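You operate a simulated robot arm through the tools that you are given. There is no shell and no other tool. Be economical: measure what you need, move in short steps, check, and stop when the job is done.

The job below is to be done with a simulated robot arm. You get a single attempt, and the scene is never put back.

TASK
Blow the dust off the green cap on the turntable.
Fine: turntable and air knob on till it is clean, both off again; the cap stays there. Where these are worked on the way, their far stop is far enough and under half their travel is too little: air knob.
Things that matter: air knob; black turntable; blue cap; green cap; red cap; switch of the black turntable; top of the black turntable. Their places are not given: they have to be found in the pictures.

It is judged by the outcome, as a careful person would: the job done as asked, and still so three seconds after it is handed in. It fails if anything else is knocked over, pushed out of place, dropped, spilled or broken. Lids that push on must go on centred and level and be pressed home; caps that screw on are set level and turned clockwise until they are tight.

THE ROBOT
A 6-joint arm with a two-finger parallel gripper, fixed in place. Base frame: the origin is at the foot of the arm, x ahead of it, y to its left, z up; the work surface is at about z = 860. Readings come in mm, rad, newtons and seconds.
With the tool pointing down near the work surface it reaches from about 260 to 680 mm from the base axis. Its first joint turns from -1.152 to 1.152 rad. Payload 2.9 kg.
Tool frame: the origin (TCP) lies between the finger pads and is the grasp point; the fingertips stand 30 mm ahead of it; z points along the fingers, y is the line along which they close. Largest opening 110 mm; finger width 20, thickness 10; the body of the gripper, 48 by 112 mm, starts 55 mm behind the TCP.
Orientation is told as [roll, pitch, yaw] about the base's x, y, z axes, in that order, counted from this pose: with the fingers straight down and closing along the base's y, the tool's x points along the base's -x, its y along +y and its z along -z.

THE INTERFACE
- The arm moves only by the tool arm_command. Its argument "increments" is a list of rows, each an object of numbers (a shift or turn left out is 0, a gripper value left out holds the last): "dx", "dy", "dz": the shift along the base's x, y, z in cm; "wx", "wy", "wz": the turn, a rotation vector about the base's x, y, z in rad; "claw": the gripper command, from -1 (fully open) to 1 (shut), values between in proportion. In form: [{"dx": .., "dy": .., "dz": .., "wx": .., "wy": .., "wz": .., "claw": ..}, ...]. A call has 1 to 10 rows; each row shifts and turns the commanded pose from where the row before left it. Each row takes 0.2 s and may step no farther than 50 mm and 0.15 rad from the row before; otherwise, or with a gripper value out of range, the whole call is refused. A pose out of reach is approached as far as the arm can. The call stops where the force on the tool passes 40 N (or 10 N more than at its start, if that is more) or the arm is blocked; 0.2 s more then pass. Each finger travels about 108 mm/s and halts on what it meets, pressing with about 26 N; the grip force reading is that of the motor and also rises with nothing between the fingers. The clock runs only during rows and for 0.2 s after the last one: add rows that do not move to give the fingers time. It gives the time, the measured TCP pose, the force on the tool (base axes), the opening and the grip force at its end, in the units of the frame above (readings bear some noise), with the torque about the TCP (base axes, N m) and any sound that the robot's microphone picked up.
- Cameras (640 x 400 px; columns grow to the right, rows downward): "scene" is fixed at [92.3, 444.2, 1399.7]; the picture's right is [-0.62, -0.78, 0.00], its down [-0.33, 0.27, -0.90] and it looks along [0.71, -0.56, -0.43] (base axes); focal length 312 px, centre (320, 200). "wrist" rides on the gripper at [72, 17, -103] in the tool frame; the picture's right is [-0.23, 0.97, 0.00], its down [-0.76, -0.18, -0.62] and it looks along [-0.61, -0.14, 0.78] (tool axes); focal length 222 px, centre (320, 200).
- grab_frame(camera): a new picture of that camera. The clock stands still meanwhile.
- locate(camera, pixels): there is no depth. For up to 12 entries [column, row, z] of the newest picture of that camera ("zoom" is the newest enlarged one), the place [x, y] in the base frame at which the ray of that pixel passes the height z, good to about 2 mm. The clock stands still meanwhile.
- enlarge(camera, box): a new picture of the part [left, top, right, bottom] of that camera's present view, enlarged. The clock stands still meanwhile.
- sign_off(): hands the job in; it is judged then, once.

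Go step by step. Measure first, check grasps and placings, and put right what went wrong. The budget is 80 turns and 54 pictures, counting those below and the enlarged ones. Unless the task says otherwise, let go and move clear before handing in, and close with one line.

The tools are called after "Request:" as name(argument=value, ...) on one line, values as JSON. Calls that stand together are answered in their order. arm_command: Moves the arm, as the interface text tells. Its arguments: {"type":"object","properties":{"increments":{"type":"array","items":{"type":"object","properties":{"dx":{"type":"number"},"dy":{"type":"number"},"dz":{"type":"number"},"wx":{"type":"number"},"wy":{"type":"number"},"wz":{"type":"number"},"claw":{"type":"number"}}}}},"required":["increments"]} The other tools are called the same way: grab_frame (camera) takes a picture; locate (camera, pixels) gives the place at which the rays of pixels pass given heights; enlarge (camera, box) takes an enlarged picture of a part of a camera's view; sign_off () hands the job in.

At the start:

```text
t: 0.0
ee_pos: [404.8, 124.6, 1223.0]
orientation: [-0.001, 0.0, 0.001]
force: [0.2, -0.5, -0.5]
wrist_torque: [-0.03, 0.0, 0.01]
width: 110.1
finger_force: 0.0
```

scene: 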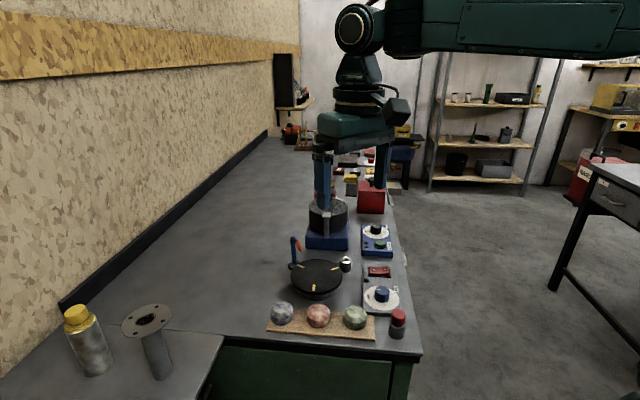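
wrist: 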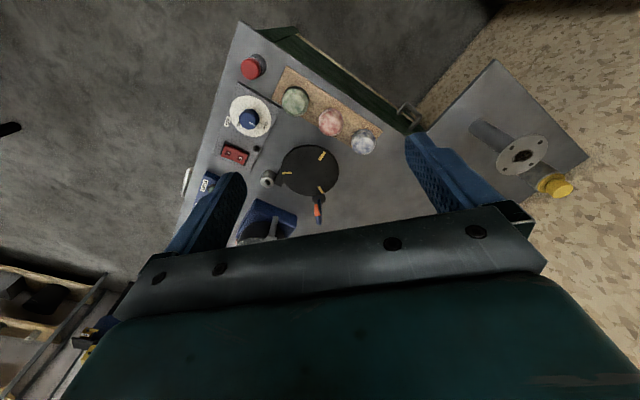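

The pictures show a turntable near scene (317,277), three dusty caps at (282..355,315), and two panels with knobs at (376,238) and (381,295). I will enlarge to tell them apart.

Request:
enlarge(camera="scene", box=[250, 210, 430, 350])

Request:
enlarge(camera="wrist", box=[180, 40, 420, 240])

```text
2.86 times, centred on (340, 280) of scene
```

zoom: 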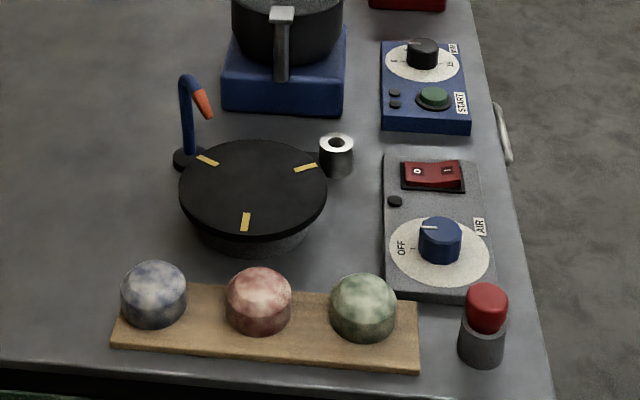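

```text
2.00 times, centred on (300, 140) of wrist
```

zoom: 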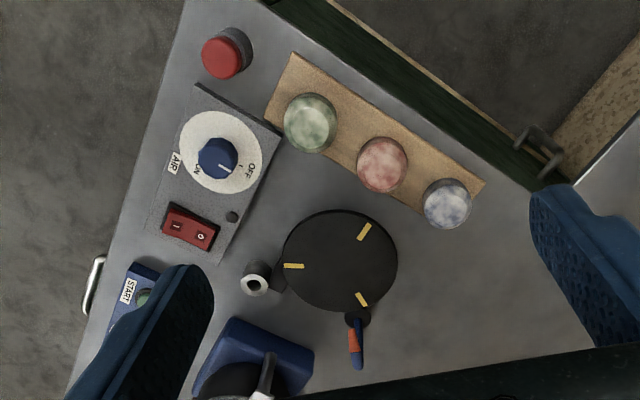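

The green cap sits on the wooden tray (zoom (309,122)). The red rocker is the turntable switch and the blue knob on the AIR panel is the air. Next I measure their places from both cameras.

Request:
locate(camera="zoom", pixels=[[309, 122, 890], [309, 122, 910], [382, 164, 890], [217, 158, 890], [217, 158, 910], [340, 260, 900], [340, 260, 930], [178, 222, 880], [203, 236, 880], [256, 284, 900], [355, 350, 940], [228, 55, 900]])

Request:
locate(camera="scene", pixels=[[355.4, 316, 890], [355.4, 316, 910], [319, 315, 890], [382, 291, 890], [382, 291, 910], [317, 275, 900], [317, 275, 930], [378, 271, 880], [386, 270, 880], [346, 262, 900], [298, 250, 960], [398, 317, 900]])

```text
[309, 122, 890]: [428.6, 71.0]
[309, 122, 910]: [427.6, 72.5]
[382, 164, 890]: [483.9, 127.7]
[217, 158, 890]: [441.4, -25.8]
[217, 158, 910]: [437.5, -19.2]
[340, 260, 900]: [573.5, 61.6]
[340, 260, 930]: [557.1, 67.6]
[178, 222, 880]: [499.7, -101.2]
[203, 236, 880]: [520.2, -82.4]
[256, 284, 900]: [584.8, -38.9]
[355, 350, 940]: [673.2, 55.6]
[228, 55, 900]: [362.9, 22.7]
```

```text
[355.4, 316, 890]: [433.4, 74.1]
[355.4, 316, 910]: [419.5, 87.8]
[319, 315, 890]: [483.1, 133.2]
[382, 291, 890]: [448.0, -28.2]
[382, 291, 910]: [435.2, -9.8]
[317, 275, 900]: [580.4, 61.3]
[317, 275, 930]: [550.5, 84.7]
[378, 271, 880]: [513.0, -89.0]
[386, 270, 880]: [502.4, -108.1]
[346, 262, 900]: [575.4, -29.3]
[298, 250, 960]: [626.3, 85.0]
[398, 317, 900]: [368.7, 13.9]
```

The two views agree: green cap at about (430,72), turntable at (575,62), knob at (443,-24) and switch at (510,-95). I move to a lower viewpoint for finer pictures.

Request:
arm_command(increments=[{"dx": -1.5, "dy": -1.5, "dz": -3.5}, {"dx": -1.5, "dy": -1.5, "dz": -3.5}, {"dx": -1.5, "dy": -1.5, "dz": -3.5}, {"dx": -1.5, "dy": -1.5, "dz": -3.5}, {}])

Request:
grab_frame(camera="wrist")

```text
t: 1.2
ee_pos: [345.7, 65.8, 1082.2]
orientation: [-0.001, 0.0, 0.0]
force: [0.3, -0.8, -0.7]
wrist_torque: [0.02, 0.01, 0.0]
width: 109.8
finger_force: 0.0
```

```text
49 pictures are left
```

wrist: 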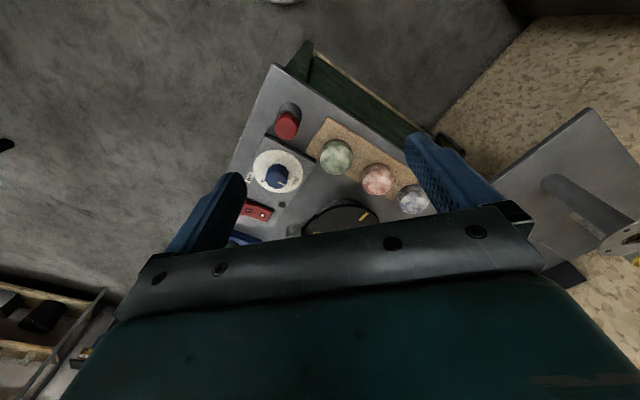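

Request:
enlarge(camera="wrist", box=[230, 90, 390, 240])

```text
2.67 times, centred on (310, 165) of wrist
```

zoom: 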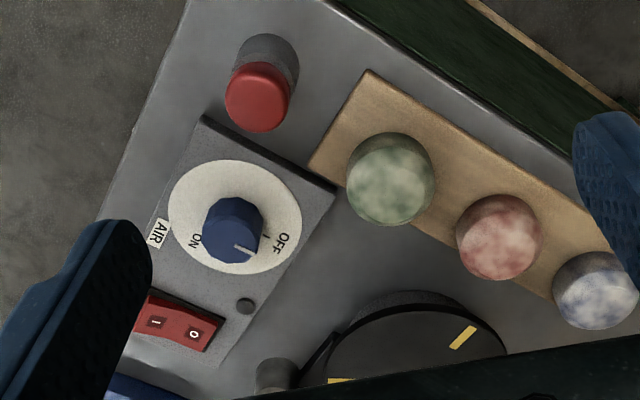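

The knob's pointer is at OFF, zoom (268,240), and ON is at (197,242), a clockwise turn seen from above. I measure these points.

Request:
locate(camera="zoom", pixels=[[268, 237, 880], [197, 242, 880], [235, 217, 880], [233, 222, 900], [390, 178, 890], [390, 178, 900], [256, 97, 900], [256, 97, 930], [500, 237, 890], [157, 323, 880], [193, 334, 880], [276, 376, 900]])

Request:
enlarge(camera="scene", box=[340, 260, 420, 345])

Request:
enlarge(camera="scene", box=[260, 225, 360, 340])

```text
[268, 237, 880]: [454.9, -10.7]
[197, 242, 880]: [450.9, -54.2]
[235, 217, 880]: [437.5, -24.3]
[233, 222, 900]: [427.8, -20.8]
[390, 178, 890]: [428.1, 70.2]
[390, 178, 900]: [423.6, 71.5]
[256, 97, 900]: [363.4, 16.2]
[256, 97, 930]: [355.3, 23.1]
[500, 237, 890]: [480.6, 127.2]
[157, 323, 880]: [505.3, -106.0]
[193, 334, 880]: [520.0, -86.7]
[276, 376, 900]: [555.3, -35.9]
```

```text
4.71 times, centred on (380, 302) of scene
```

zoom: 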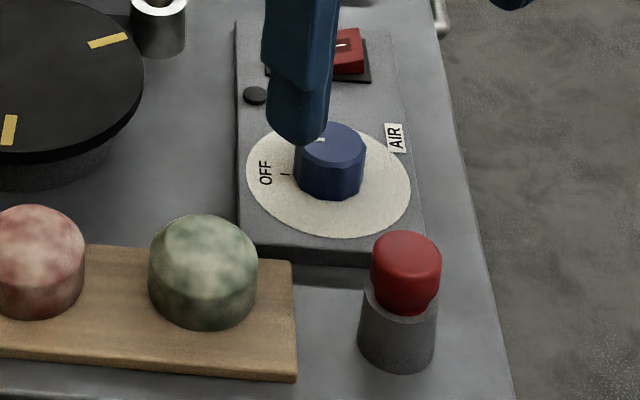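

```text
3.48 times, centred on (310, 282) of scene
```

zoom: 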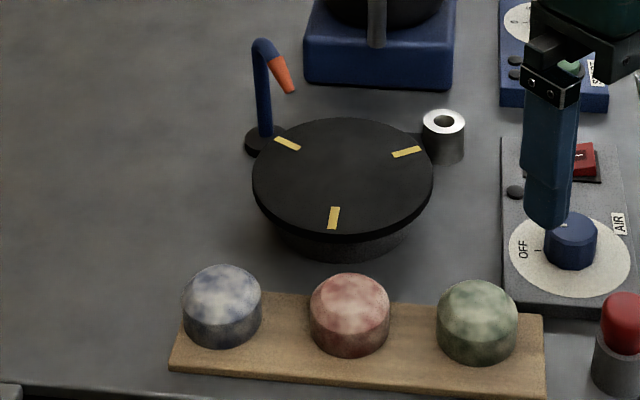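

I use this zoom to fix the heights by matching against the wrist measurements.

Request:
locate(camera="zoom", pixels=[[478, 309, 890], [478, 309, 898], [569, 256, 870], [569, 256, 880], [572, 230, 900], [342, 177, 895], [342, 177, 905], [254, 177, 900], [432, 177, 900], [264, 145, 860], [290, 90, 940], [290, 90, 970]])

```text
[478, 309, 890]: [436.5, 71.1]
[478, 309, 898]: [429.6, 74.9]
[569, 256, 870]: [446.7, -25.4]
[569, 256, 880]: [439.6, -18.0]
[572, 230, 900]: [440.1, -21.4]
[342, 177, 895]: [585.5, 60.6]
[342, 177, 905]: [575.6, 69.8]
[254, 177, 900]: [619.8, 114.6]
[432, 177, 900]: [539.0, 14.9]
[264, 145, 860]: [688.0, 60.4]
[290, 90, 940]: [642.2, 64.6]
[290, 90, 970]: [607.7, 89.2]
```

The cap is about 50 mm wide at (429,72), with its top near z 893. The tray runs along (1,1), so I turn the gripper +45° to straddle it across the tray and clear of the panel, then come to z 970 above it.

Request:
arm_command(increments=[{"dx": 1.39, "dy": 0.1, "dz": -1.87, "wz": 0.131}, {"dx": 1.39, "dy": 0.1, "dz": -1.87, "wz": 0.131}, {"dx": 1.39, "dy": 0.1, "dz": -1.87, "wz": 0.131}, {"dx": 1.39, "dy": 0.1, "dz": -1.87, "wz": 0.131}, {"dx": 1.39, "dy": 0.1, "dz": -1.87, "wz": 0.131}, {"dx": 1.39, "dy": 0.1, "dz": -1.87, "wz": 0.131, "claw": -0.45}, {}])

Request:
grab_frame(camera="wrist")

Request:
enlarge(camera="scene", box=[290, 230, 420, 345])

```text
t: 2.8
ee_pos: [428.6, 69.7, 970.1]
orientation: [0.0, -0.001, 0.788]
force: [0.4, -0.3, -0.3]
wrist_torque: [0.0, 0.04, -0.02]
width: 80.0
finger_force: 0.0
```

```text
45 pictures are left
```

wrist: 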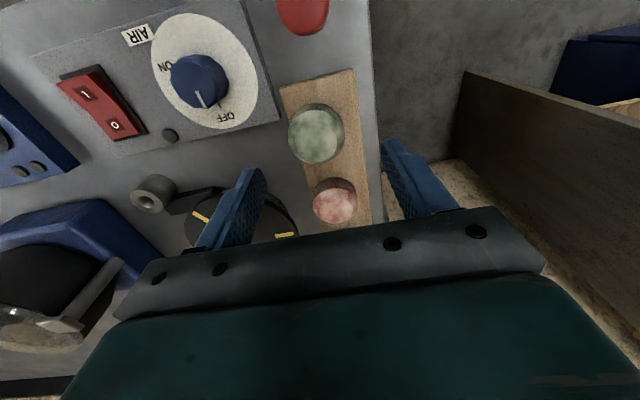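

```text
3.48 times, centred on (355, 288) of scene
```

zoom: 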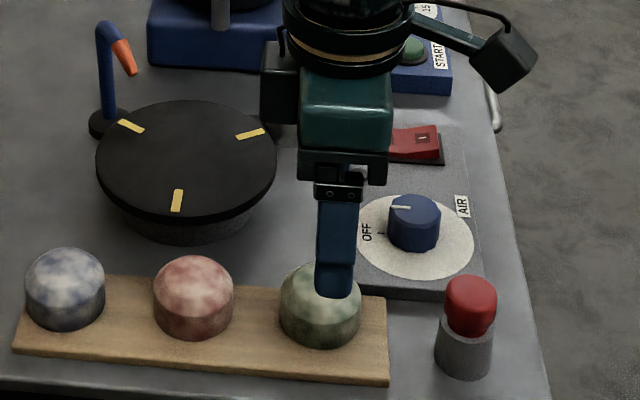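

The wrist view shows the cap at (316,134) and the knob at (198,82). I measure both here, closer in.

Request:
locate(camera="wrist", pixels=[[316, 136, 893], [316, 132, 885], [290, 136, 885], [343, 132, 885], [203, 70, 875], [198, 84, 895], [227, 118, 875], [165, 66, 875], [86, 94, 880], [115, 125, 880], [276, 112, 875], [198, 103, 895]])

Request:
enlarge(camera="wrist", box=[40, 0, 380, 230])

```text
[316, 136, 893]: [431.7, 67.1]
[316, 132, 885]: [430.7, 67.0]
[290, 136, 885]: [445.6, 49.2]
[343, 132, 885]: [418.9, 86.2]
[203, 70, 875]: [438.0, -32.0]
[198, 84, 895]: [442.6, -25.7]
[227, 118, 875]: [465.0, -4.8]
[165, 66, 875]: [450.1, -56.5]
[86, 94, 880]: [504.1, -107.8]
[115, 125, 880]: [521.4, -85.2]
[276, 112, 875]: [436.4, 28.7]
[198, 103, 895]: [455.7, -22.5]
```

```text
1.74 times, centred on (210, 115) of wrist
```

zoom: 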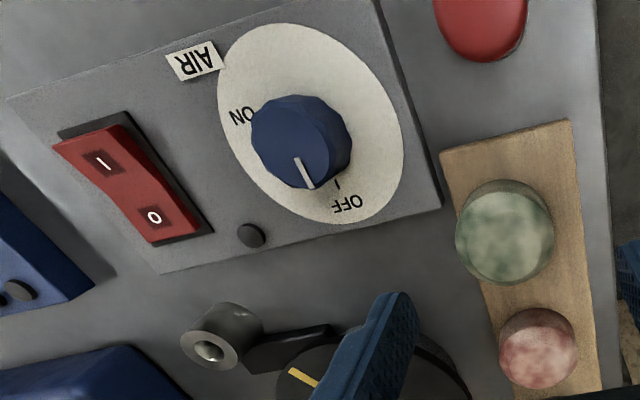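

Cap centre is about (430,69) and the fingers straddle it. I descend so that the fingertips reach about z 876, just above the tray.

Request:
arm_command(increments=[{"dx": 0.15, "dz": -2.2}, {"dz": -2.2}, {"dz": -1.9}, {}])

Request:
enlarge(camera="scene", box=[310, 260, 420, 345])

```text
t: 3.8
ee_pos: [430.8, 69.8, 905.8]
orientation: [0.002, 0.0, 0.787]
force: [0.0, 0.3, 0.2]
wrist_torque: [0.02, 0.03, -0.02]
width: 79.9
finger_force: 0.0
```

```text
4.71 times, centred on (365, 302) of scene
```

zoom: 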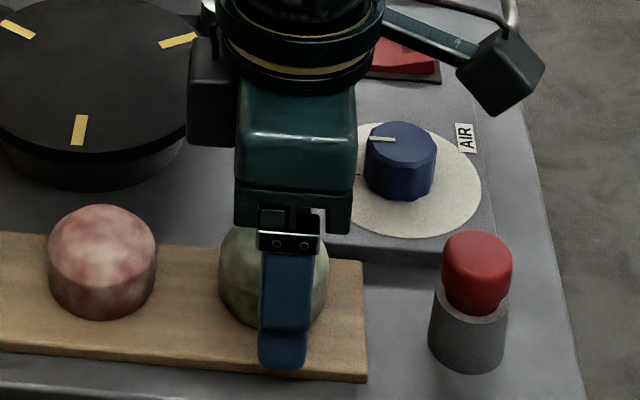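

The fingers are on both sides of the cap and nothing is touched. I close and lift slightly to check.

Request:
arm_command(increments=[{"claw": 1}, {"claw": 1}, {"claw": 1}, {"claw": 1}])

```text
t: 4.8
ee_pos: [431.1, 69.6, 907.3]
orientation: [0.0, 0.0, 0.787]
force: [0.1, 0.0, -0.3]
wrist_torque: [-0.03, -0.02, -0.03]
width: 48.7
finger_force: 26.0
```

The grip is firm at 48.7 mm. I lift straight up and check.

Request:
arm_command(increments=[{"dz": 1.5}, {"dz": 2.5}, {"dz": 3}, {"dz": 3}, {}])

Request:
grab_frame(camera="wrist")

Request:
enlarge(camera="scene", box=[260, 215, 420, 345])

```text
t: 6.0
ee_pos: [430.0, 69.7, 1009.1]
orientation: [-0.001, -0.001, 0.787]
force: [0.6, 0.0, -1.1]
wrist_torque: [-0.01, -0.01, 0.03]
width: 48.6
finger_force: 25.9
```

```text
41 pictures are left
```

wrist: 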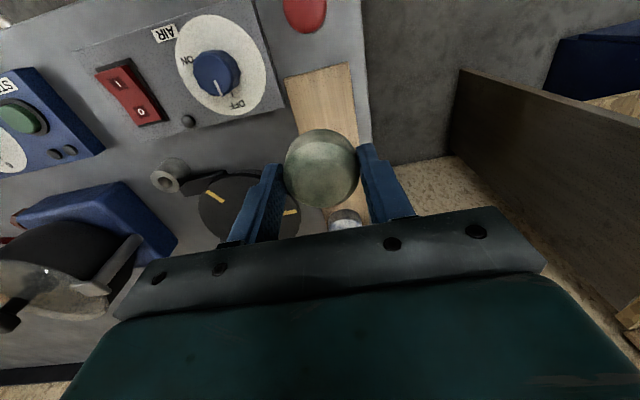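

```text
3.08 times, centred on (340, 280) of scene
```

zoom: 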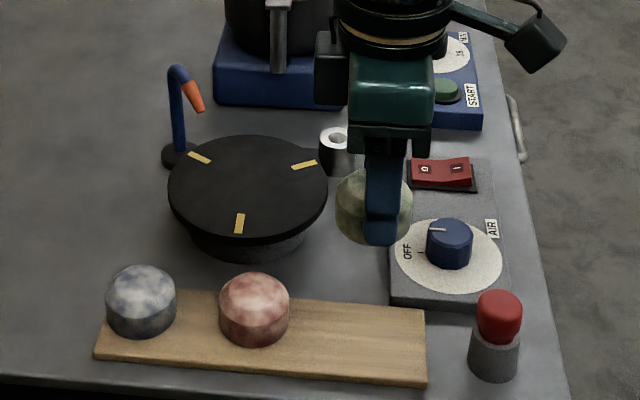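

The cap is held and clear. I re-measure the turntable centre from this zoom, using the three marks at (200,158), (304,165) and (240,223).

Request:
locate(camera="zoom", pixels=[[200, 158, 900], [304, 165, 900], [240, 223, 900], [247, 186, 900], [168, 190, 900], [327, 187, 900], [248, 136, 900], [248, 238, 900], [200, 110, 940], [200, 110, 960], [178, 66, 1000], [184, 150, 865]])

Request:
locate(camera="wrist", pixels=[[215, 196, 900], [290, 212, 900], [199, 215, 900], [215, 64, 895], [118, 83, 880], [143, 112, 880]])

```text
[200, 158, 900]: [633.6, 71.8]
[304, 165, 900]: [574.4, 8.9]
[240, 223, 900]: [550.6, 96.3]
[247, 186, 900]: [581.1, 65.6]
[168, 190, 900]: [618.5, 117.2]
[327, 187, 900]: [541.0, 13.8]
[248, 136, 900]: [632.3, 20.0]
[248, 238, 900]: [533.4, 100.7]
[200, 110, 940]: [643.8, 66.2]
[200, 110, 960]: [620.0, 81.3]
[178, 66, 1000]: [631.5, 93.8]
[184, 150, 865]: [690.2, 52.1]
```

```text
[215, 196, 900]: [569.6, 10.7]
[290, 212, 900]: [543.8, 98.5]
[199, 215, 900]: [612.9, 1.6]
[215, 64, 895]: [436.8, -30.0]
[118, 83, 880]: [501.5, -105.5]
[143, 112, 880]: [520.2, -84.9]
```

The marks and rim give a turntable centre near (579,63.5) and a top near z 903. The nozzle tip is at about (630,75,950). I carry the cap above the centre while turning the yaw back to 0.

Request:
arm_command(increments=[{"dx": 2.48, "dy": -0.1, "wz": -0.131}, {"dx": 2.48, "dy": -0.1, "wz": -0.131}, {"dx": 2.48, "dy": -0.1, "wz": -0.131}, {"dx": 2.48, "dy": -0.1, "wz": -0.131}, {"dx": 2.48, "dy": -0.1, "wz": -0.131}, {"dx": 2.48, "dy": -0.1, "wz": -0.131}, {}])

Request:
grab_frame(camera="wrist")

Request:
enlarge(camera="scene", box=[260, 205, 390, 320])

```text
t: 7.6
ee_pos: [579.1, 64.5, 1008.5]
orientation: [0.0, 0.0, -0.002]
force: [0.2, 0.7, -1.7]
wrist_torque: [0.0, 0.01, 0.01]
width: 48.9
finger_force: 26.0
```

```text
39 pictures are left
```

wrist: 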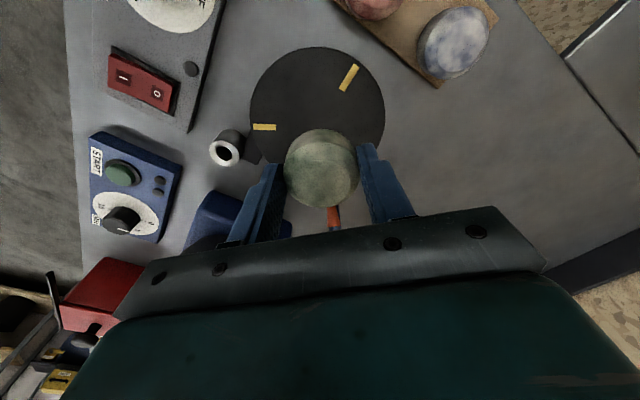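

```text
3.48 times, centred on (325, 262) of scene
```

zoom: 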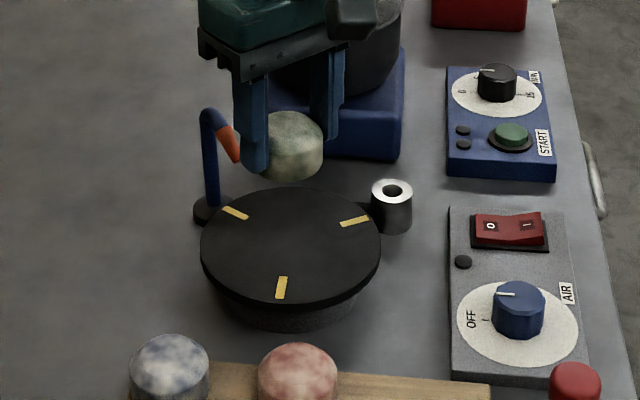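

I check the turntable rim in this wrist view (249..385, top row 47) before lowering.

Request:
locate(camera="wrist", pixels=[[249, 108, 903], [385, 108, 903], [315, 47, 903], [267, 65, 903], [368, 68, 903], [264, 127, 903], [349, 77, 903], [334, 208, 950], [334, 208, 930], [334, 226, 950]])

```text
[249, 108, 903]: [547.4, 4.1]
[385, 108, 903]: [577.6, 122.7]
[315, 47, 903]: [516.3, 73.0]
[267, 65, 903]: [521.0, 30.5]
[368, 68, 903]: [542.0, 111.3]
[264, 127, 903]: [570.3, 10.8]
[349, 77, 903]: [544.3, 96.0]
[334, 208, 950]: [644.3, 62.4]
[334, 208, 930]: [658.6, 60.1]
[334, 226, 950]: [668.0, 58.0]
```

The fit gives centre (578.5,61), so I shift slightly in y and lower to just above the expected contact height.

Request:
arm_command(increments=[{"dy": -0.3, "dz": -2}, {"dz": -2}, {"dz": -1.5}, {"dz": -0.5}, {}])

Request:
enlarge(camera="scene", box=[275, 220, 365, 310])

```text
t: 8.8
ee_pos: [578.4, 62.7, 947.9]
orientation: [0.0, -0.001, -0.001]
force: [0.7, 0.2, -2.2]
wrist_torque: [0.02, 0.01, -0.01]
width: 48.7
finger_force: 25.4
```

```text
4.44 times, centred on (320, 265) of scene
```

zoom: 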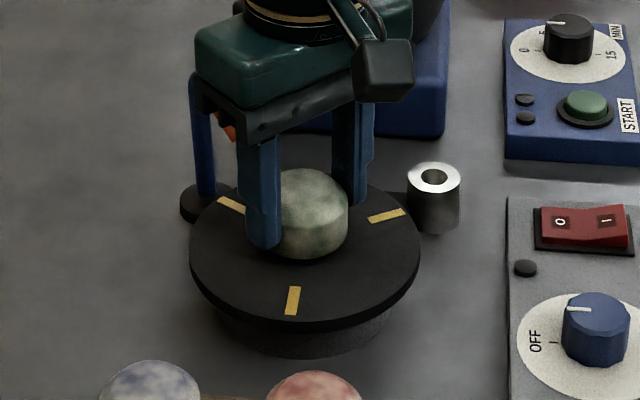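

The cap hovers just over the top. I lower in small steps and watch for contact.

Request:
arm_command(increments=[{"dz": -0.2}, {"dz": -0.2}, {"dz": -0.2}, {}])

```text
t: 9.8
ee_pos: [577.4, 60.8, 942.2]
orientation: [0.001, 0.001, 0.0]
force: [-0.6, 0.1, -2.2]
wrist_torque: [0.0, 0.0, -0.01]
width: 48.5
finger_force: 25.7
```

Request:
arm_command(increments=[{"dz": -0.15}, {"dz": -0.15}, {}])

```text
t: 10.6
ee_pos: [577.7, 61.5, 939.9]
orientation: [0.002, -0.003, 0.0]
force: [-6.7, -1.8, 17.5]
wrist_torque: [-0.1, 0.28, 0.04]
width: 48.5
finger_force: 26.1
```

The push up of 17 N means the cap is seated. I ease up 1 mm, open the fingers a little and rise.

Request:
arm_command(increments=[{"dz": 0.1}, {"claw": -0.2}, {"claw": -0.2}, {"dz": 0.5}, {"dz": 2}, {"dz": 3}, {"dz": 3}, {}])

Request:
enlarge(camera="scene", box=[275, 220, 365, 310])

Request:
grab_frame(camera="wrist")

```text
t: 12.4
ee_pos: [580.1, 61.6, 1025.4]
orientation: [0.0, 0.0, 0.0]
force: [0.3, 0.3, 0.5]
wrist_torque: [-0.01, -0.01, -0.02]
width: 66.1
finger_force: 0.1
```

```text
4.44 times, centred on (320, 265) of scene
```

zoom: 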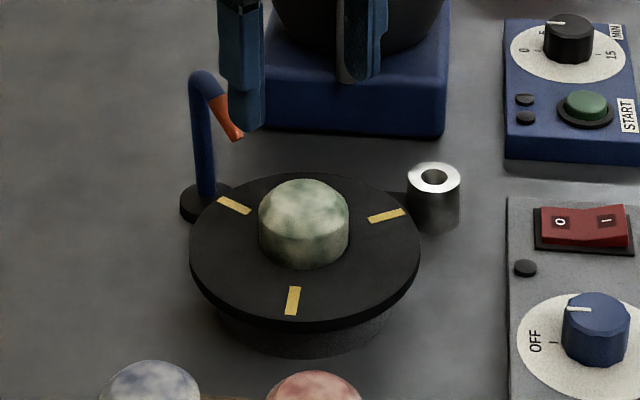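

```text
35 pictures are left
```

wrist: 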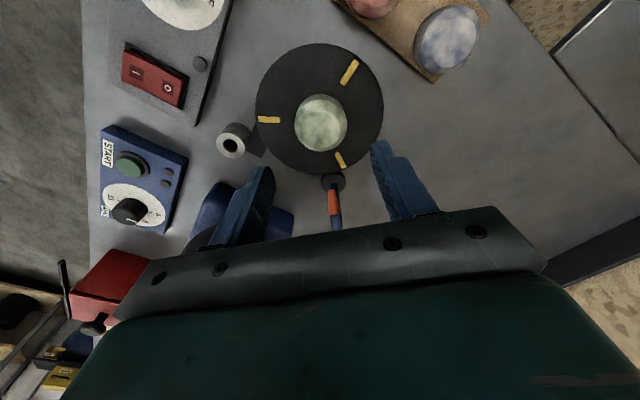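

The cap stands centred at the middle of the marks. Next I close the fingers and move above the "1" end of the rocker, near (501,-109), with yaw 45°.

Request:
arm_command(increments=[{"dx": -2.5, "dy": -1, "claw": 1, "wz": 0.112}, {"dx": -2.5, "dy": -2, "wz": 0.112}, {"dx": -1.5, "dy": -2.5, "wz": 0.112}, {"dx": -0.7, "dy": -2.9, "wz": 0.112}, {"dx": -0.6, "dy": -2.9, "wz": 0.112}, {"dy": -2.9, "wz": 0.112, "dz": -2}, {"dy": -2.8, "wz": 0.113, "dz": -2}, {}])

Request:
grab_frame(camera="wrist")

Request:
enlarge(camera="scene", box=[340, 220, 440, 310])

```text
t: 14.2
ee_pos: [500.7, -106.3, 984.4]
orientation: [-0.002, -0.002, 0.787]
force: [0.4, 0.1, -0.1]
wrist_torque: [0.01, 0.01, -0.03]
width: 0.0
finger_force: 26.1
```

```text
34 pictures are left
```

wrist: 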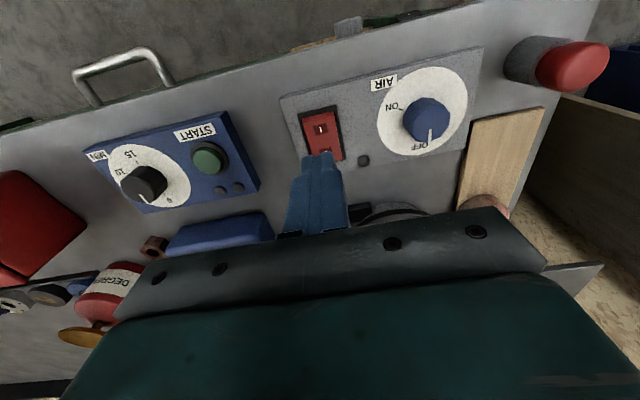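

```text
4.44 times, centred on (390, 265) of scene
```

zoom: 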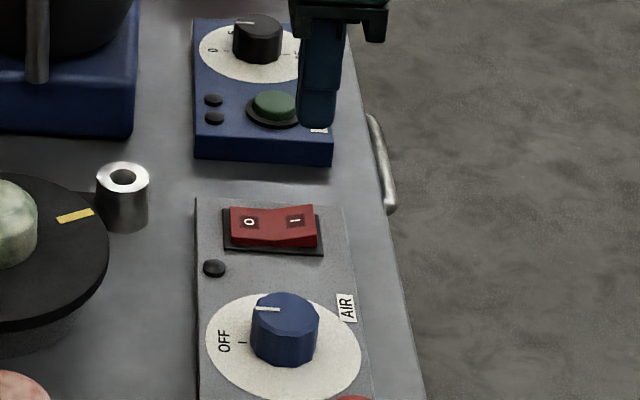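

I see "1" at wrist (320,128) and scene zoom (295,220). I measure it once more at rocker height.

Request:
locate(camera="wrist", pixels=[[320, 128, 880], [320, 128, 890], [320, 108, 880], [305, 115, 875], [425, 112, 895], [395, 106, 876], [420, 146, 876]])

Request:
locate(camera="zoom", pixels=[[295, 220, 880], [295, 220, 890], [250, 222, 880], [250, 222, 890], [318, 225, 885], [231, 225, 885], [285, 307, 895], [283, 350, 876], [242, 342, 876]])

```text
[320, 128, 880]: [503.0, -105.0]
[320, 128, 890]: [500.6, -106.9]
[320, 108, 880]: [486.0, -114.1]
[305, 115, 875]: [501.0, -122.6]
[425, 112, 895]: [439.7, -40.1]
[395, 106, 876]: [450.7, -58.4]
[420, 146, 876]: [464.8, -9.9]
```

```text
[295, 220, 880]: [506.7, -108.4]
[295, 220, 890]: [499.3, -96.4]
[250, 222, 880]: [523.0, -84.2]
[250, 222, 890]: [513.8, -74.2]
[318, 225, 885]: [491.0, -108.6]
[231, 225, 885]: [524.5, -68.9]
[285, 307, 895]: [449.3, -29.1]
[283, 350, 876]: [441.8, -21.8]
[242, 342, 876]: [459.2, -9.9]
```

"1" is at about (504,-106,881). I descend over its outer part and then press in small steps.

Request:
arm_command(increments=[{"dy": -0.2, "dz": -2.5}, {"dz": -2.5}, {"dz": -1}, {"dz": -0.5}, {"dz": -0.3}, {}])

```text
t: 15.6
ee_pos: [499.7, -109.7, 915.4]
orientation: [-0.001, 0.0, 0.786]
force: [-1.0, 1.1, 0.5]
wrist_torque: [-0.03, 0.03, 0.0]
width: 0.0
finger_force: 26.2
```

Request:
arm_command(increments=[{"dz": -0.2}, {"dz": -0.2}, {"dz": -0.2}, {"dz": -0.2}])

```text
t: 16.6
ee_pos: [499.5, -110.1, 911.4]
orientation: [-0.002, -0.001, 0.786]
force: [-11.4, 0.5, 28.1]
wrist_torque: [0.24, 0.15, 0.12]
width: 0.0
finger_force: 25.8
```

There is 28 N of push at z 911. I look whether the rocker tipped.

Request:
arm_command(increments=[{"dz": -0.15}, {"dz": 0.15}, {"dz": 1}, {"dz": 3}, {"dz": 3}])

Request:
enlarge(camera="scene", box=[280, 220, 420, 310])

```text
t: 17.0
ee_pos: [501.2, -110.4, 912.2]
orientation: [-0.004, -0.001, 0.785]
force: [-2.2, -0.1, 5.0]
wrist_torque: [0.0, 0.05, 0.01]
width: 0.0
finger_force: 25.9
stopped in row 1: the force on the tool passed its limit at 44 N (the readings are from after the stop); the commanded pose is now the measured one
```

```text
4.44 times, centred on (350, 265) of scene
```

zoom: 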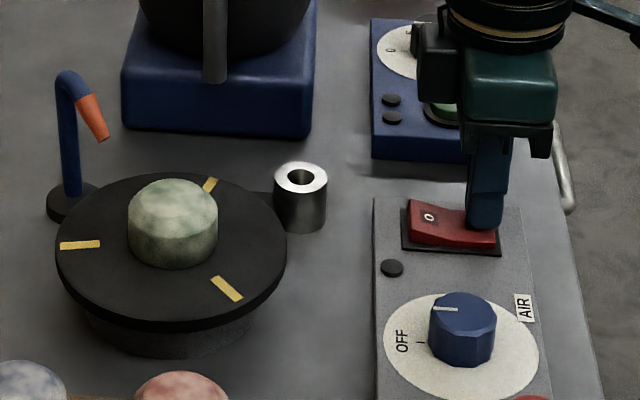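

The yellow marks have moved, so the turntable runs. I lift off, open to about 60 mm and move above the air knob.

Request:
arm_command(increments=[{"dz": 2}, {"dz": 3}, {"dz": 3, "claw": -0.1}, {"dx": -2, "dy": 2.8}, {"dx": -2, "dy": 2.8}, {"dx": -2, "dy": 2.8}, {}])

Request:
grab_frame(camera="wrist")

Request:
enlarge(camera="scene", box=[280, 220, 420, 330])

```text
t: 18.6
ee_pos: [442.4, -25.3, 991.0]
orientation: [-0.004, -0.002, 0.785]
force: [0.3, 0.0, 0.2]
wrist_torque: [0.01, -0.01, -0.02]
width: 60.5
finger_force: 0.0
```

```text
31 pictures are left
```

wrist: 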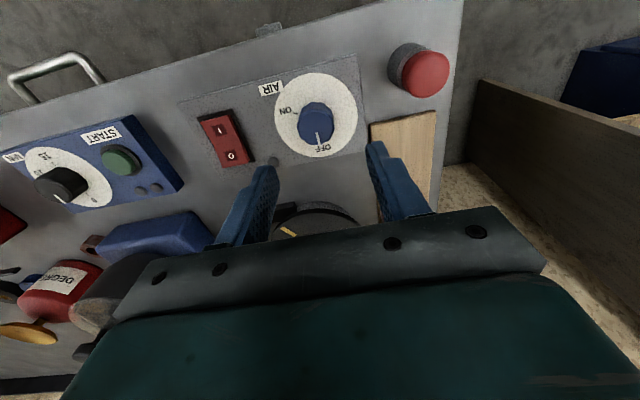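

```text
3.64 times, centred on (350, 275) of scene
```

zoom: 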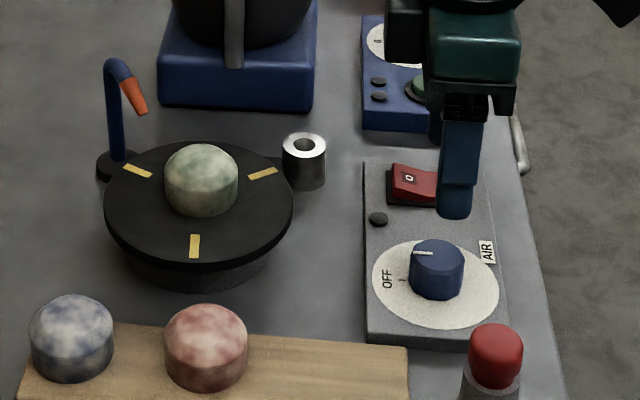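

I measure the knob: top centre at (317,123), dial centre at (316,115), OFF tick at (319,150) and ON at (292,113).

Request:
locate(camera="wrist", pixels=[[317, 123, 895], [317, 123, 900], [316, 114, 876], [318, 146, 876], [294, 113, 876], [298, 122, 895], [335, 118, 895], [318, 142, 898]])

Request:
locate(camera="zoom", pixels=[[437, 252, 895], [437, 252, 900], [436, 285, 876], [410, 270, 887], [464, 270, 887]])

```text
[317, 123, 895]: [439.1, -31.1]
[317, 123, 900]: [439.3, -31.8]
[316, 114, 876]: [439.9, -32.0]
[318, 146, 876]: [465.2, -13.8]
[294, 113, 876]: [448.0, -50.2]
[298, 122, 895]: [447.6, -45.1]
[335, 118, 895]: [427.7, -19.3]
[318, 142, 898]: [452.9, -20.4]
```

```text
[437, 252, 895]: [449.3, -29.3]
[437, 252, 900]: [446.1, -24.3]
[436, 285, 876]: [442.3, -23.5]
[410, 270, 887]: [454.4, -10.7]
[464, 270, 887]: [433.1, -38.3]
```

The estimates average to (441,-28). I descend around the knob with the tips at about z 883, above the panel.

Request:
arm_command(increments=[{"dx": -0.1, "dy": -0.25, "dz": -2.5}, {"dz": -2.5}, {"dz": -2}, {"dz": -0.8}, {}])

Request:
enlarge(camera="wrist", box=[200, 50, 440, 220])

```text
t: 19.8
ee_pos: [440.2, -28.6, 913.5]
orientation: [-0.003, 0.0, 0.784]
force: [0.2, 0.2, 0.0]
wrist_torque: [-0.01, 0.0, -0.01]
width: 60.8
finger_force: 0.1
```

```text
2.35 times, centred on (320, 135) of wrist
```

zoom: 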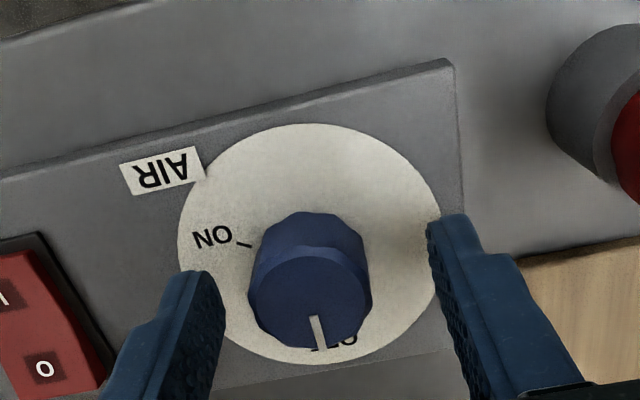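

The knob stands between the fingers. I check its centre in this close view before closing.

Request:
locate(camera="zoom", pixels=[[310, 297, 895], [310, 297, 900], [311, 255, 878], [308, 243, 878], [318, 318, 897], [244, 244, 877]])

```text
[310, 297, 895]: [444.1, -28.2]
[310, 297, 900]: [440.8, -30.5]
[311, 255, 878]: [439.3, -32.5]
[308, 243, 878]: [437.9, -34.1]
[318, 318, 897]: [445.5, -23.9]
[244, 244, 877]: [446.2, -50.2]
```

The knob centre reads about (440.5,-30), within 2 mm of the tool. I nudge and close on it.

Request:
arm_command(increments=[{"dy": -0.15}, {"claw": 1}, {"claw": 1}, {"claw": 1}])

```text
t: 20.8
ee_pos: [442.1, -31.7, 913.2]
orientation: [-0.006, -0.003, 0.783]
force: [17.5, -17.7, -9.6]
wrist_torque: [-0.09, -0.5, -0.12]
width: 33.6
finger_force: 45.5
```

The grip holds at 33.6 mm, but a side force along (1,-1) shows I am off centre that way. I shift a little to relax it.

Request:
arm_command(increments=[{"dx": 0.1, "dy": -0.1}, {}])

```text
t: 21.4
ee_pos: [441.0, -31.6, 913.4]
orientation: [-0.003, -0.002, 0.785]
force: [15.2, -15.0, -4.8]
wrist_torque: [-0.04, -0.38, -0.2]
width: 33.8
finger_force: 45.0
```

Request:
arm_command(increments=[{"dx": 0.2, "dy": -0.2}, {"dx": 0.1, "dy": -0.1}, {}])

```text
t: 22.2
ee_pos: [441.2, -32.5, 913.2]
orientation: [0.004, -0.001, 0.789]
force: [-10.5, 13.3, 23.2]
wrist_torque: [0.17, 0.44, -0.17]
width: 33.4
finger_force: 44.8
```

That overshot slightly, so I go back about 1.2 mm on each axis.

Request:
arm_command(increments=[{"dx": -0.12, "dy": 0.12}, {}])

```text
t: 22.8
ee_pos: [441.8, -31.8, 912.8]
orientation: [-0.001, -0.001, 0.787]
force: [-8.8, 16.0, 21.4]
wrist_torque: [0.27, 0.94, 0.06]
width: 33.5
finger_force: 45.3
```

Friction masks the reading. I open a bit and re-close at this place.

Request:
arm_command(increments=[{"claw": 0.2}, {"claw": 0.2}, {"claw": 1}, {"claw": 1}])

```text
t: 23.8
ee_pos: [441.0, -31.9, 913.2]
orientation: [0.001, 0.002, 0.785]
force: [-9.5, 7.4, -2.2]
wrist_torque: [0.2, -0.17, 0.07]
width: 33.4
finger_force: 45.0
```

Side force is now about 12 N, which is fine after a 0.5 mm correction. I begin turning clockwise (negative wz).

Request:
arm_command(increments=[{"dx": -0.06, "dy": 0.05}, {"wz": -0.1}, {"wz": -0.1}, {"wz": -0.1}, {"wz": -0.1}])

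```text
t: 25.0
ee_pos: [440.8, -30.8, 913.1]
orientation: [0.001, 0.004, 0.386]
force: [-21.7, 16.3, 2.5]
wrist_torque: [0.26, -0.12, 0.12]
width: 33.4
finger_force: 44.8
```

It turns with low torque, while the side force grows to 27 N. I shift toward (-1,+1) and continue.

Request:
arm_command(increments=[{"dx": -0.1, "dy": 0.08, "wz": -0.05}, {"wz": -0.1}, {"wz": -0.1}, {"wz": -0.1}, {"wz": -0.05}])

Request:
enlarge(camera="scene", box=[280, 220, 420, 330])

```text
t: 26.2
ee_pos: [439.6, -28.5, 912.5]
orientation: [0.005, 0.003, -0.01]
force: [-19.1, 28.7, 1.1]
wrist_torque: [0.17, -0.11, 0.17]
width: 33.7
finger_force: 45.0
```

```text
3.64 times, centred on (350, 275) of scene
```

zoom: 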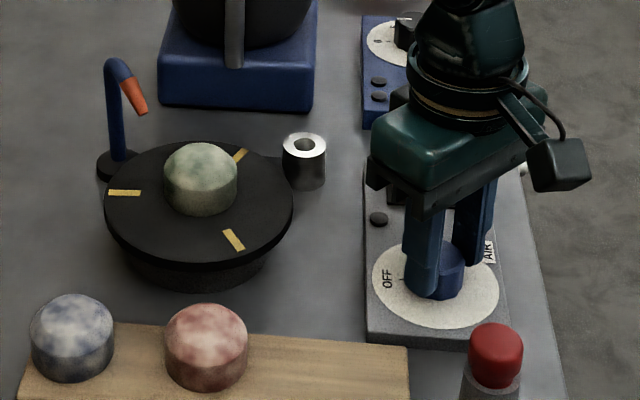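

The knob turns with me and the side force is now mainly +y, so I follow it by 2 mm and keep turning.

Request:
arm_command(increments=[{"dx": -0.1, "dy": 0.2}, {"wz": -0.1}, {"wz": -0.1}, {"wz": -0.1}])

```text
t: 27.2
ee_pos: [440.5, -26.6, 912.7]
orientation: [0.004, 0.001, -0.312]
force: [-5.2, 27.1, -8.2]
wrist_torque: [0.58, 1.32, 0.15]
width: 33.3
finger_force: 45.1
```

Request:
arm_command(increments=[{"dy": 0.2}, {"wz": -0.1}, {"wz": -0.1}, {"wz": -0.1}])

```text
t: 28.2
ee_pos: [441.3, -25.1, 912.6]
orientation: [0.002, 0.003, -0.612]
force: [0.6, 26.0, -23.0]
wrist_torque: [0.02, -0.1, 0.12]
width: 33.7
finger_force: 44.6
```

It has turned 80° so far with torque still low. I continue toward the stop.

Request:
arm_command(increments=[{"dy": 0.15, "dx": 0.05}, {"wz": -0.1}, {"wz": -0.1}, {"wz": -0.1}])

Request:
enlarge(camera="scene", box=[280, 220, 420, 330])

```text
t: 29.2
ee_pos: [441.4, -25.2, 911.8]
orientation: [0.001, 0.001, -0.914]
force: [8.8, 21.9, -32.5]
wrist_torque: [0.35, 0.23, 0.11]
width: 33.2
finger_force: 45.5
```

```text
3.64 times, centred on (350, 275) of scene
```

zoom: 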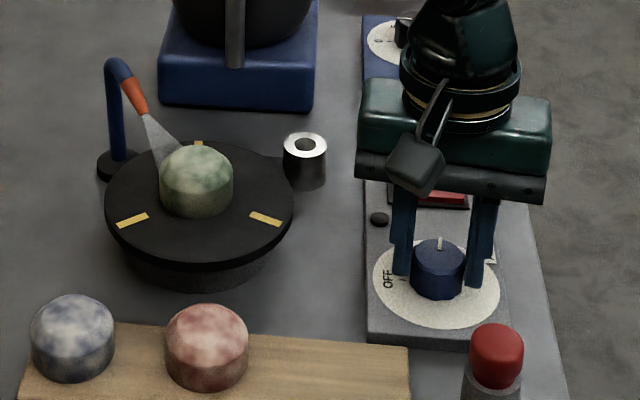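

The jet now blows on the cap (scene zoom (160,140)) after 97° of turn. I ease the downward pull, turn a bit more, and wait while keeping hold of the knob.

Request:
arm_command(increments=[{"dy": 0.1, "dz": -0.1}, {"wz": -0.1}, {"wz": -0.08}, {}, {}, {}, {}, {}, {}, {}])

Request:
enlarge(camera="scene", box=[280, 220, 420, 330])

```text
t: 31.4
ee_pos: [443.2, -22.9, 912.8]
orientation: [0.004, -0.003, -1.094]
force: [22.3, 18.5, 0.2]
wrist_torque: [0.38, -0.25, 0.21]
width: 33.5
finger_force: 45.2
```

```text
3.64 times, centred on (350, 275) of scene
```

zoom: 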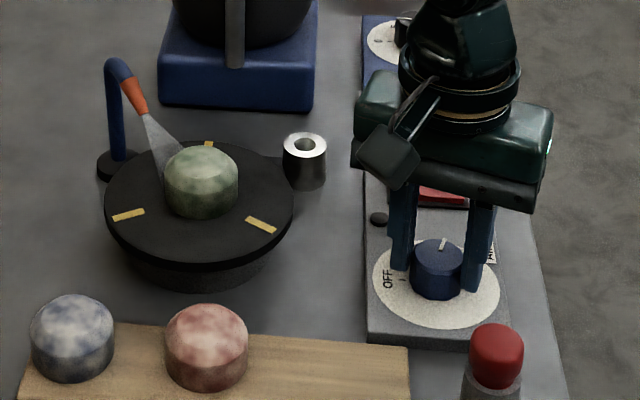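

The cap is getting greener. I wait longer.

Request:
arm_command(increments=[{"dx": 0.1, "dy": 0.1}, {}, {}, {}, {}, {}, {}, {}, {}, {}])

Request:
arm_command(increments=[{}, {}, {}, {}, {}, {}, {}, {}, {}, {}])

Request:
enlarge(camera="scene", box=[280, 230, 380, 310])

```text
t: 33.6
ee_pos: [442.9, -23.6, 912.6]
orientation: [0.0, -0.002, -1.093]
force: [12.0, 12.8, 16.6]
wrist_torque: [0.29, -0.11, 0.1]
width: 33.6
finger_force: 45.2
```

```text
t: 35.8
ee_pos: [443.1, -23.6, 912.6]
orientation: [0.001, -0.003, -1.096]
force: [12.6, 14.1, 17.3]
wrist_torque: [0.15, -0.19, 0.1]
width: 33.5
finger_force: 44.1
```

```text
5.00 times, centred on (330, 270) of scene
```

zoom: 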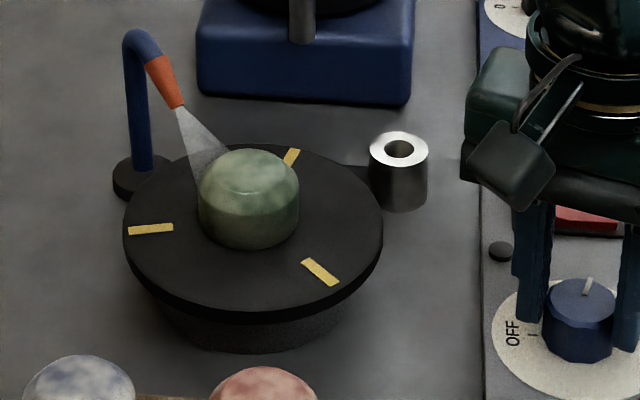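

Still some pale patches on the cap. I wait on.

Request:
arm_command(increments=[{}, {}, {}, {}, {}, {}, {}, {}, {}, {}])

Request:
arm_command(increments=[{}, {}, {}, {}, {}, {}, {}, {}, {}, {}])

Request:
arm_command(increments=[{}, {}, {}, {}, {}, {}, {}, {}, {}, {}])

Request:
enlarge(camera="scene", box=[280, 230, 380, 310])

```text
t: 38.0
ee_pos: [443.2, -22.5, 913.9]
orientation: [0.0, -0.002, -1.096]
force: [11.9, 13.4, 15.1]
wrist_torque: [0.15, -0.15, 0.07]
width: 33.4
finger_force: 44.9
```

```text
t: 40.2
ee_pos: [443.3, -23.6, 913.3]
orientation: [-0.001, -0.002, -1.094]
force: [13.9, 13.0, 13.1]
wrist_torque: [0.15, -0.2, 0.1]
width: 33.3
finger_force: 45.2
```

```text
t: 42.4
ee_pos: [443.2, -23.0, 911.9]
orientation: [0.001, -0.002, -1.095]
force: [15.2, 13.2, 9.9]
wrist_torque: [0.16, -0.23, 0.1]
width: 33.2
finger_force: 45.4
```

```text
5.00 times, centred on (330, 270) of scene
```

zoom: 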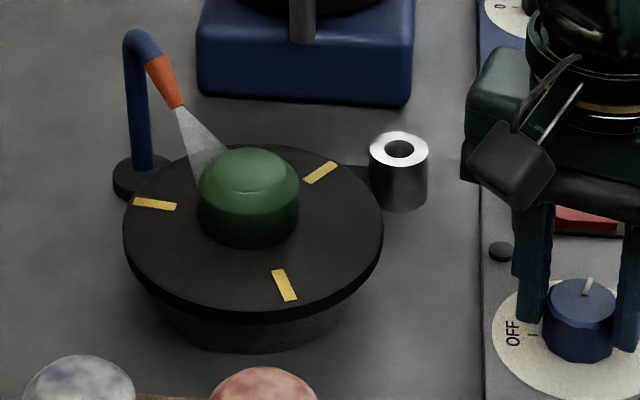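

The cap looks almost uniformly green. I give it more time so that every side is clean.

Request:
arm_command(increments=[{}, {}, {}, {}, {}, {}, {}, {}, {}, {}])

Request:
arm_command(increments=[{}, {}, {}, {}, {}, {}, {}, {}, {}, {}])

Request:
enlarge(camera="scene", box=[300, 240, 350, 290])

Request:
arm_command(increments=[{}, {}, {}, {}, {}, {}, {}, {}, {}])

Request:
enlarge(camera="scene", box=[300, 240, 350, 290])

```text
t: 44.6
ee_pos: [442.8, -23.6, 912.2]
orientation: [0.0, -0.001, -1.095]
force: [15.8, 12.4, 7.8]
wrist_torque: [0.18, -0.21, 0.14]
width: 33.4
finger_force: 44.8
```

```text
t: 46.8
ee_pos: [442.4, -23.9, 913.5]
orientation: [0.001, -0.001, -1.094]
force: [14.9, 12.8, 8.7]
wrist_torque: [0.2, -0.17, 0.12]
width: 33.8
finger_force: 45.6
```

```text
8.00 times, centred on (325, 265) of scene
```

zoom: 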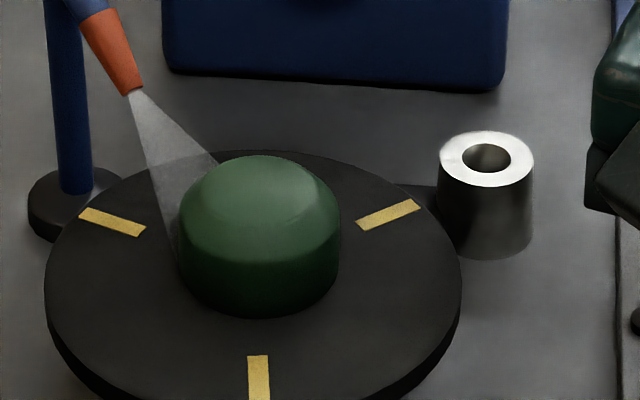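

```text
t: 48.8
ee_pos: [443.6, -23.5, 912.7]
orientation: [0.001, -0.001, -1.095]
force: [16.6, 12.2, 6.3]
wrist_torque: [0.17, -0.2, 0.11]
width: 33.2
finger_force: 45.2
```

```text
8.00 times, centred on (325, 265) of scene
```

zoom: 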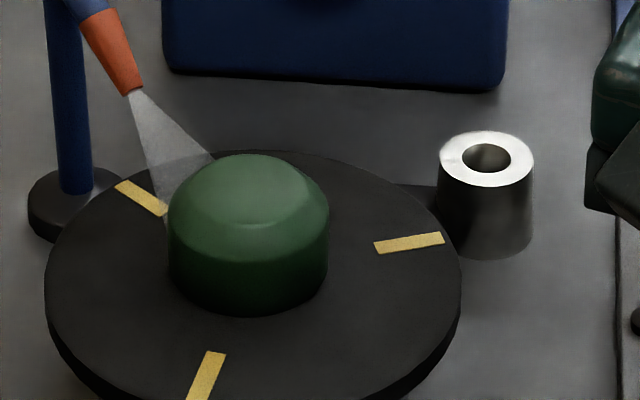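

The cap is uniformly green in two views at different turns, so it is clean. I turn the knob back counter-clockwise toward OFF.

Request:
arm_command(increments=[{"wz": 0.1}, {"wz": 0.1, "dy": -0.05}, {"wz": 0.1, "dx": -0.05}, {"wz": 0.1, "dy": -0.05}, {"wz": 0.1, "dx": -0.05}])

```text
t: 50.0
ee_pos: [440.8, -25.1, 913.1]
orientation: [-0.003, -0.001, -0.596]
force: [6.1, 4.9, 19.1]
wrist_torque: [0.31, -0.16, 0.02]
width: 33.4
finger_force: 45.4
```

Request:
arm_command(increments=[{"wz": 0.1}, {"wz": 0.1, "dy": -0.05}, {"wz": 0.1}, {"wz": 0.1, "dy": -0.05}, {"wz": 0.1}, {"wz": 0.1, "dy": -0.05}])

```text
t: 51.4
ee_pos: [438.7, -28.1, 911.8]
orientation: [-0.006, -0.003, 0.001]
force: [-1.0, -18.8, 22.7]
wrist_torque: [-0.17, 0.25, -0.09]
width: 33.5
finger_force: 45.0
```

Request:
arm_command(increments=[{"wz": 0.1, "dy": -0.1, "dx": 0.05}, {"wz": 0.1, "dy": -0.05}, {"wz": 0.1}, {"wz": 0.1, "dy": -0.05}])

```text
t: 52.4
ee_pos: [439.7, -30.4, 912.7]
orientation: [-0.005, 0.003, 0.403]
force: [-10.6, -21.5, 26.2]
wrist_torque: [0.03, -0.39, -0.12]
width: 33.5
finger_force: 45.1
```

Request:
arm_command(increments=[{"wz": 0.1, "dy": -0.1, "dz": 0.05}, {"wz": 0.1}, {"wz": 0.1, "dy": -0.05}, {"wz": 0.08}, {}])

Request:
enlarge(camera="scene", box=[280, 220, 420, 330])

```text
t: 53.6
ee_pos: [441.6, -32.7, 912.1]
orientation: [-0.008, 0.001, 0.785]
force: [5.8, -20.6, 7.9]
wrist_torque: [-0.68, 0.4, -0.08]
width: 33.8
finger_force: 44.9
```

```text
3.64 times, centred on (350, 275) of scene
```

zoom: 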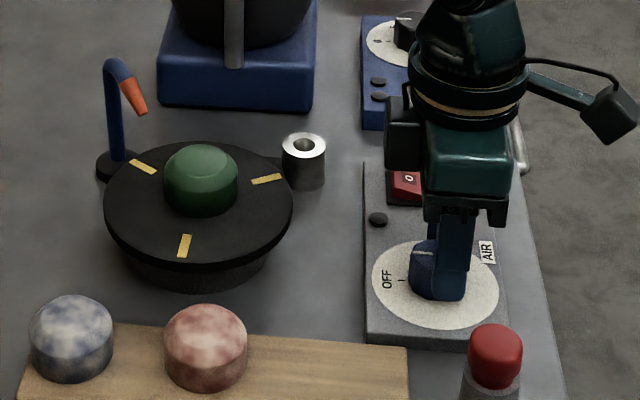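

The jet is gone. I turn a touch further to reach the OFF stop for sure.

Request:
arm_command(increments=[{"wz": 0.06}, {"wz": 0.06}, {}])

```text
t: 54.4
ee_pos: [441.5, -33.5, 911.8]
orientation: [-0.006, 0.002, 0.903]
force: [13.9, -22.4, -8.2]
wrist_torque: [-0.1, -0.38, -0.5]
width: 33.2
finger_force: 44.4
```

Torque rose to 0.5 N m, so that is the stop. I release and rise straight up.

Request:
arm_command(increments=[{"claw": -0.1}, {"claw": -0.1}, {"dz": 0.5}, {"dz": 2}, {"dz": 3}, {"dz": 2.5}, {}])

Request:
enlarge(camera="scene", box=[280, 220, 420, 330])

Request:
enlarge(camera="wrist", box=[180, 50, 420, 220])

```text
t: 56.0
ee_pos: [442.0, -29.8, 992.7]
orientation: [-0.002, -0.002, 0.905]
force: [-0.4, 0.3, 1.1]
wrist_torque: [0.0, 0.0, -0.01]
width: 60.5
finger_force: 0.1
```

```text
3.64 times, centred on (350, 275) of scene
```

zoom: 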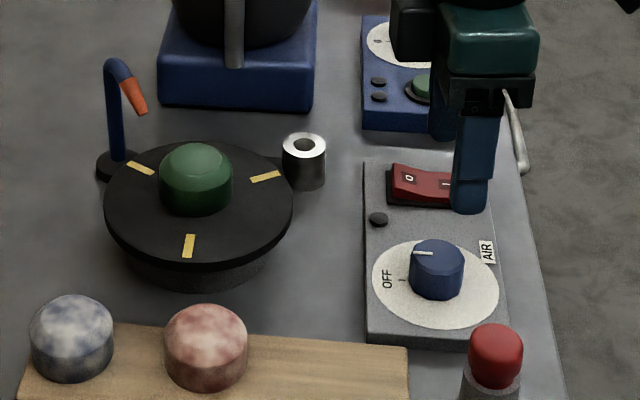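

```text
2.35 times, centred on (300, 135) of wrist
```

zoom: 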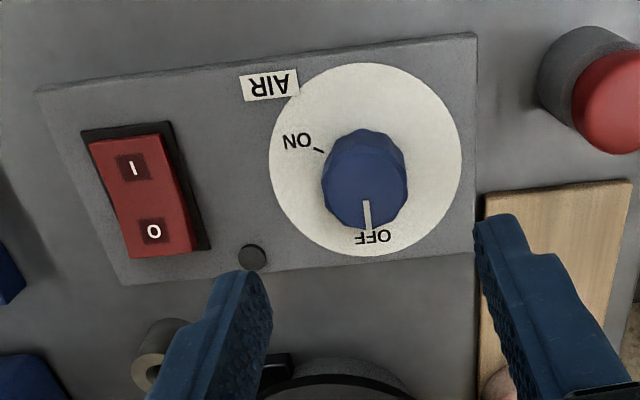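

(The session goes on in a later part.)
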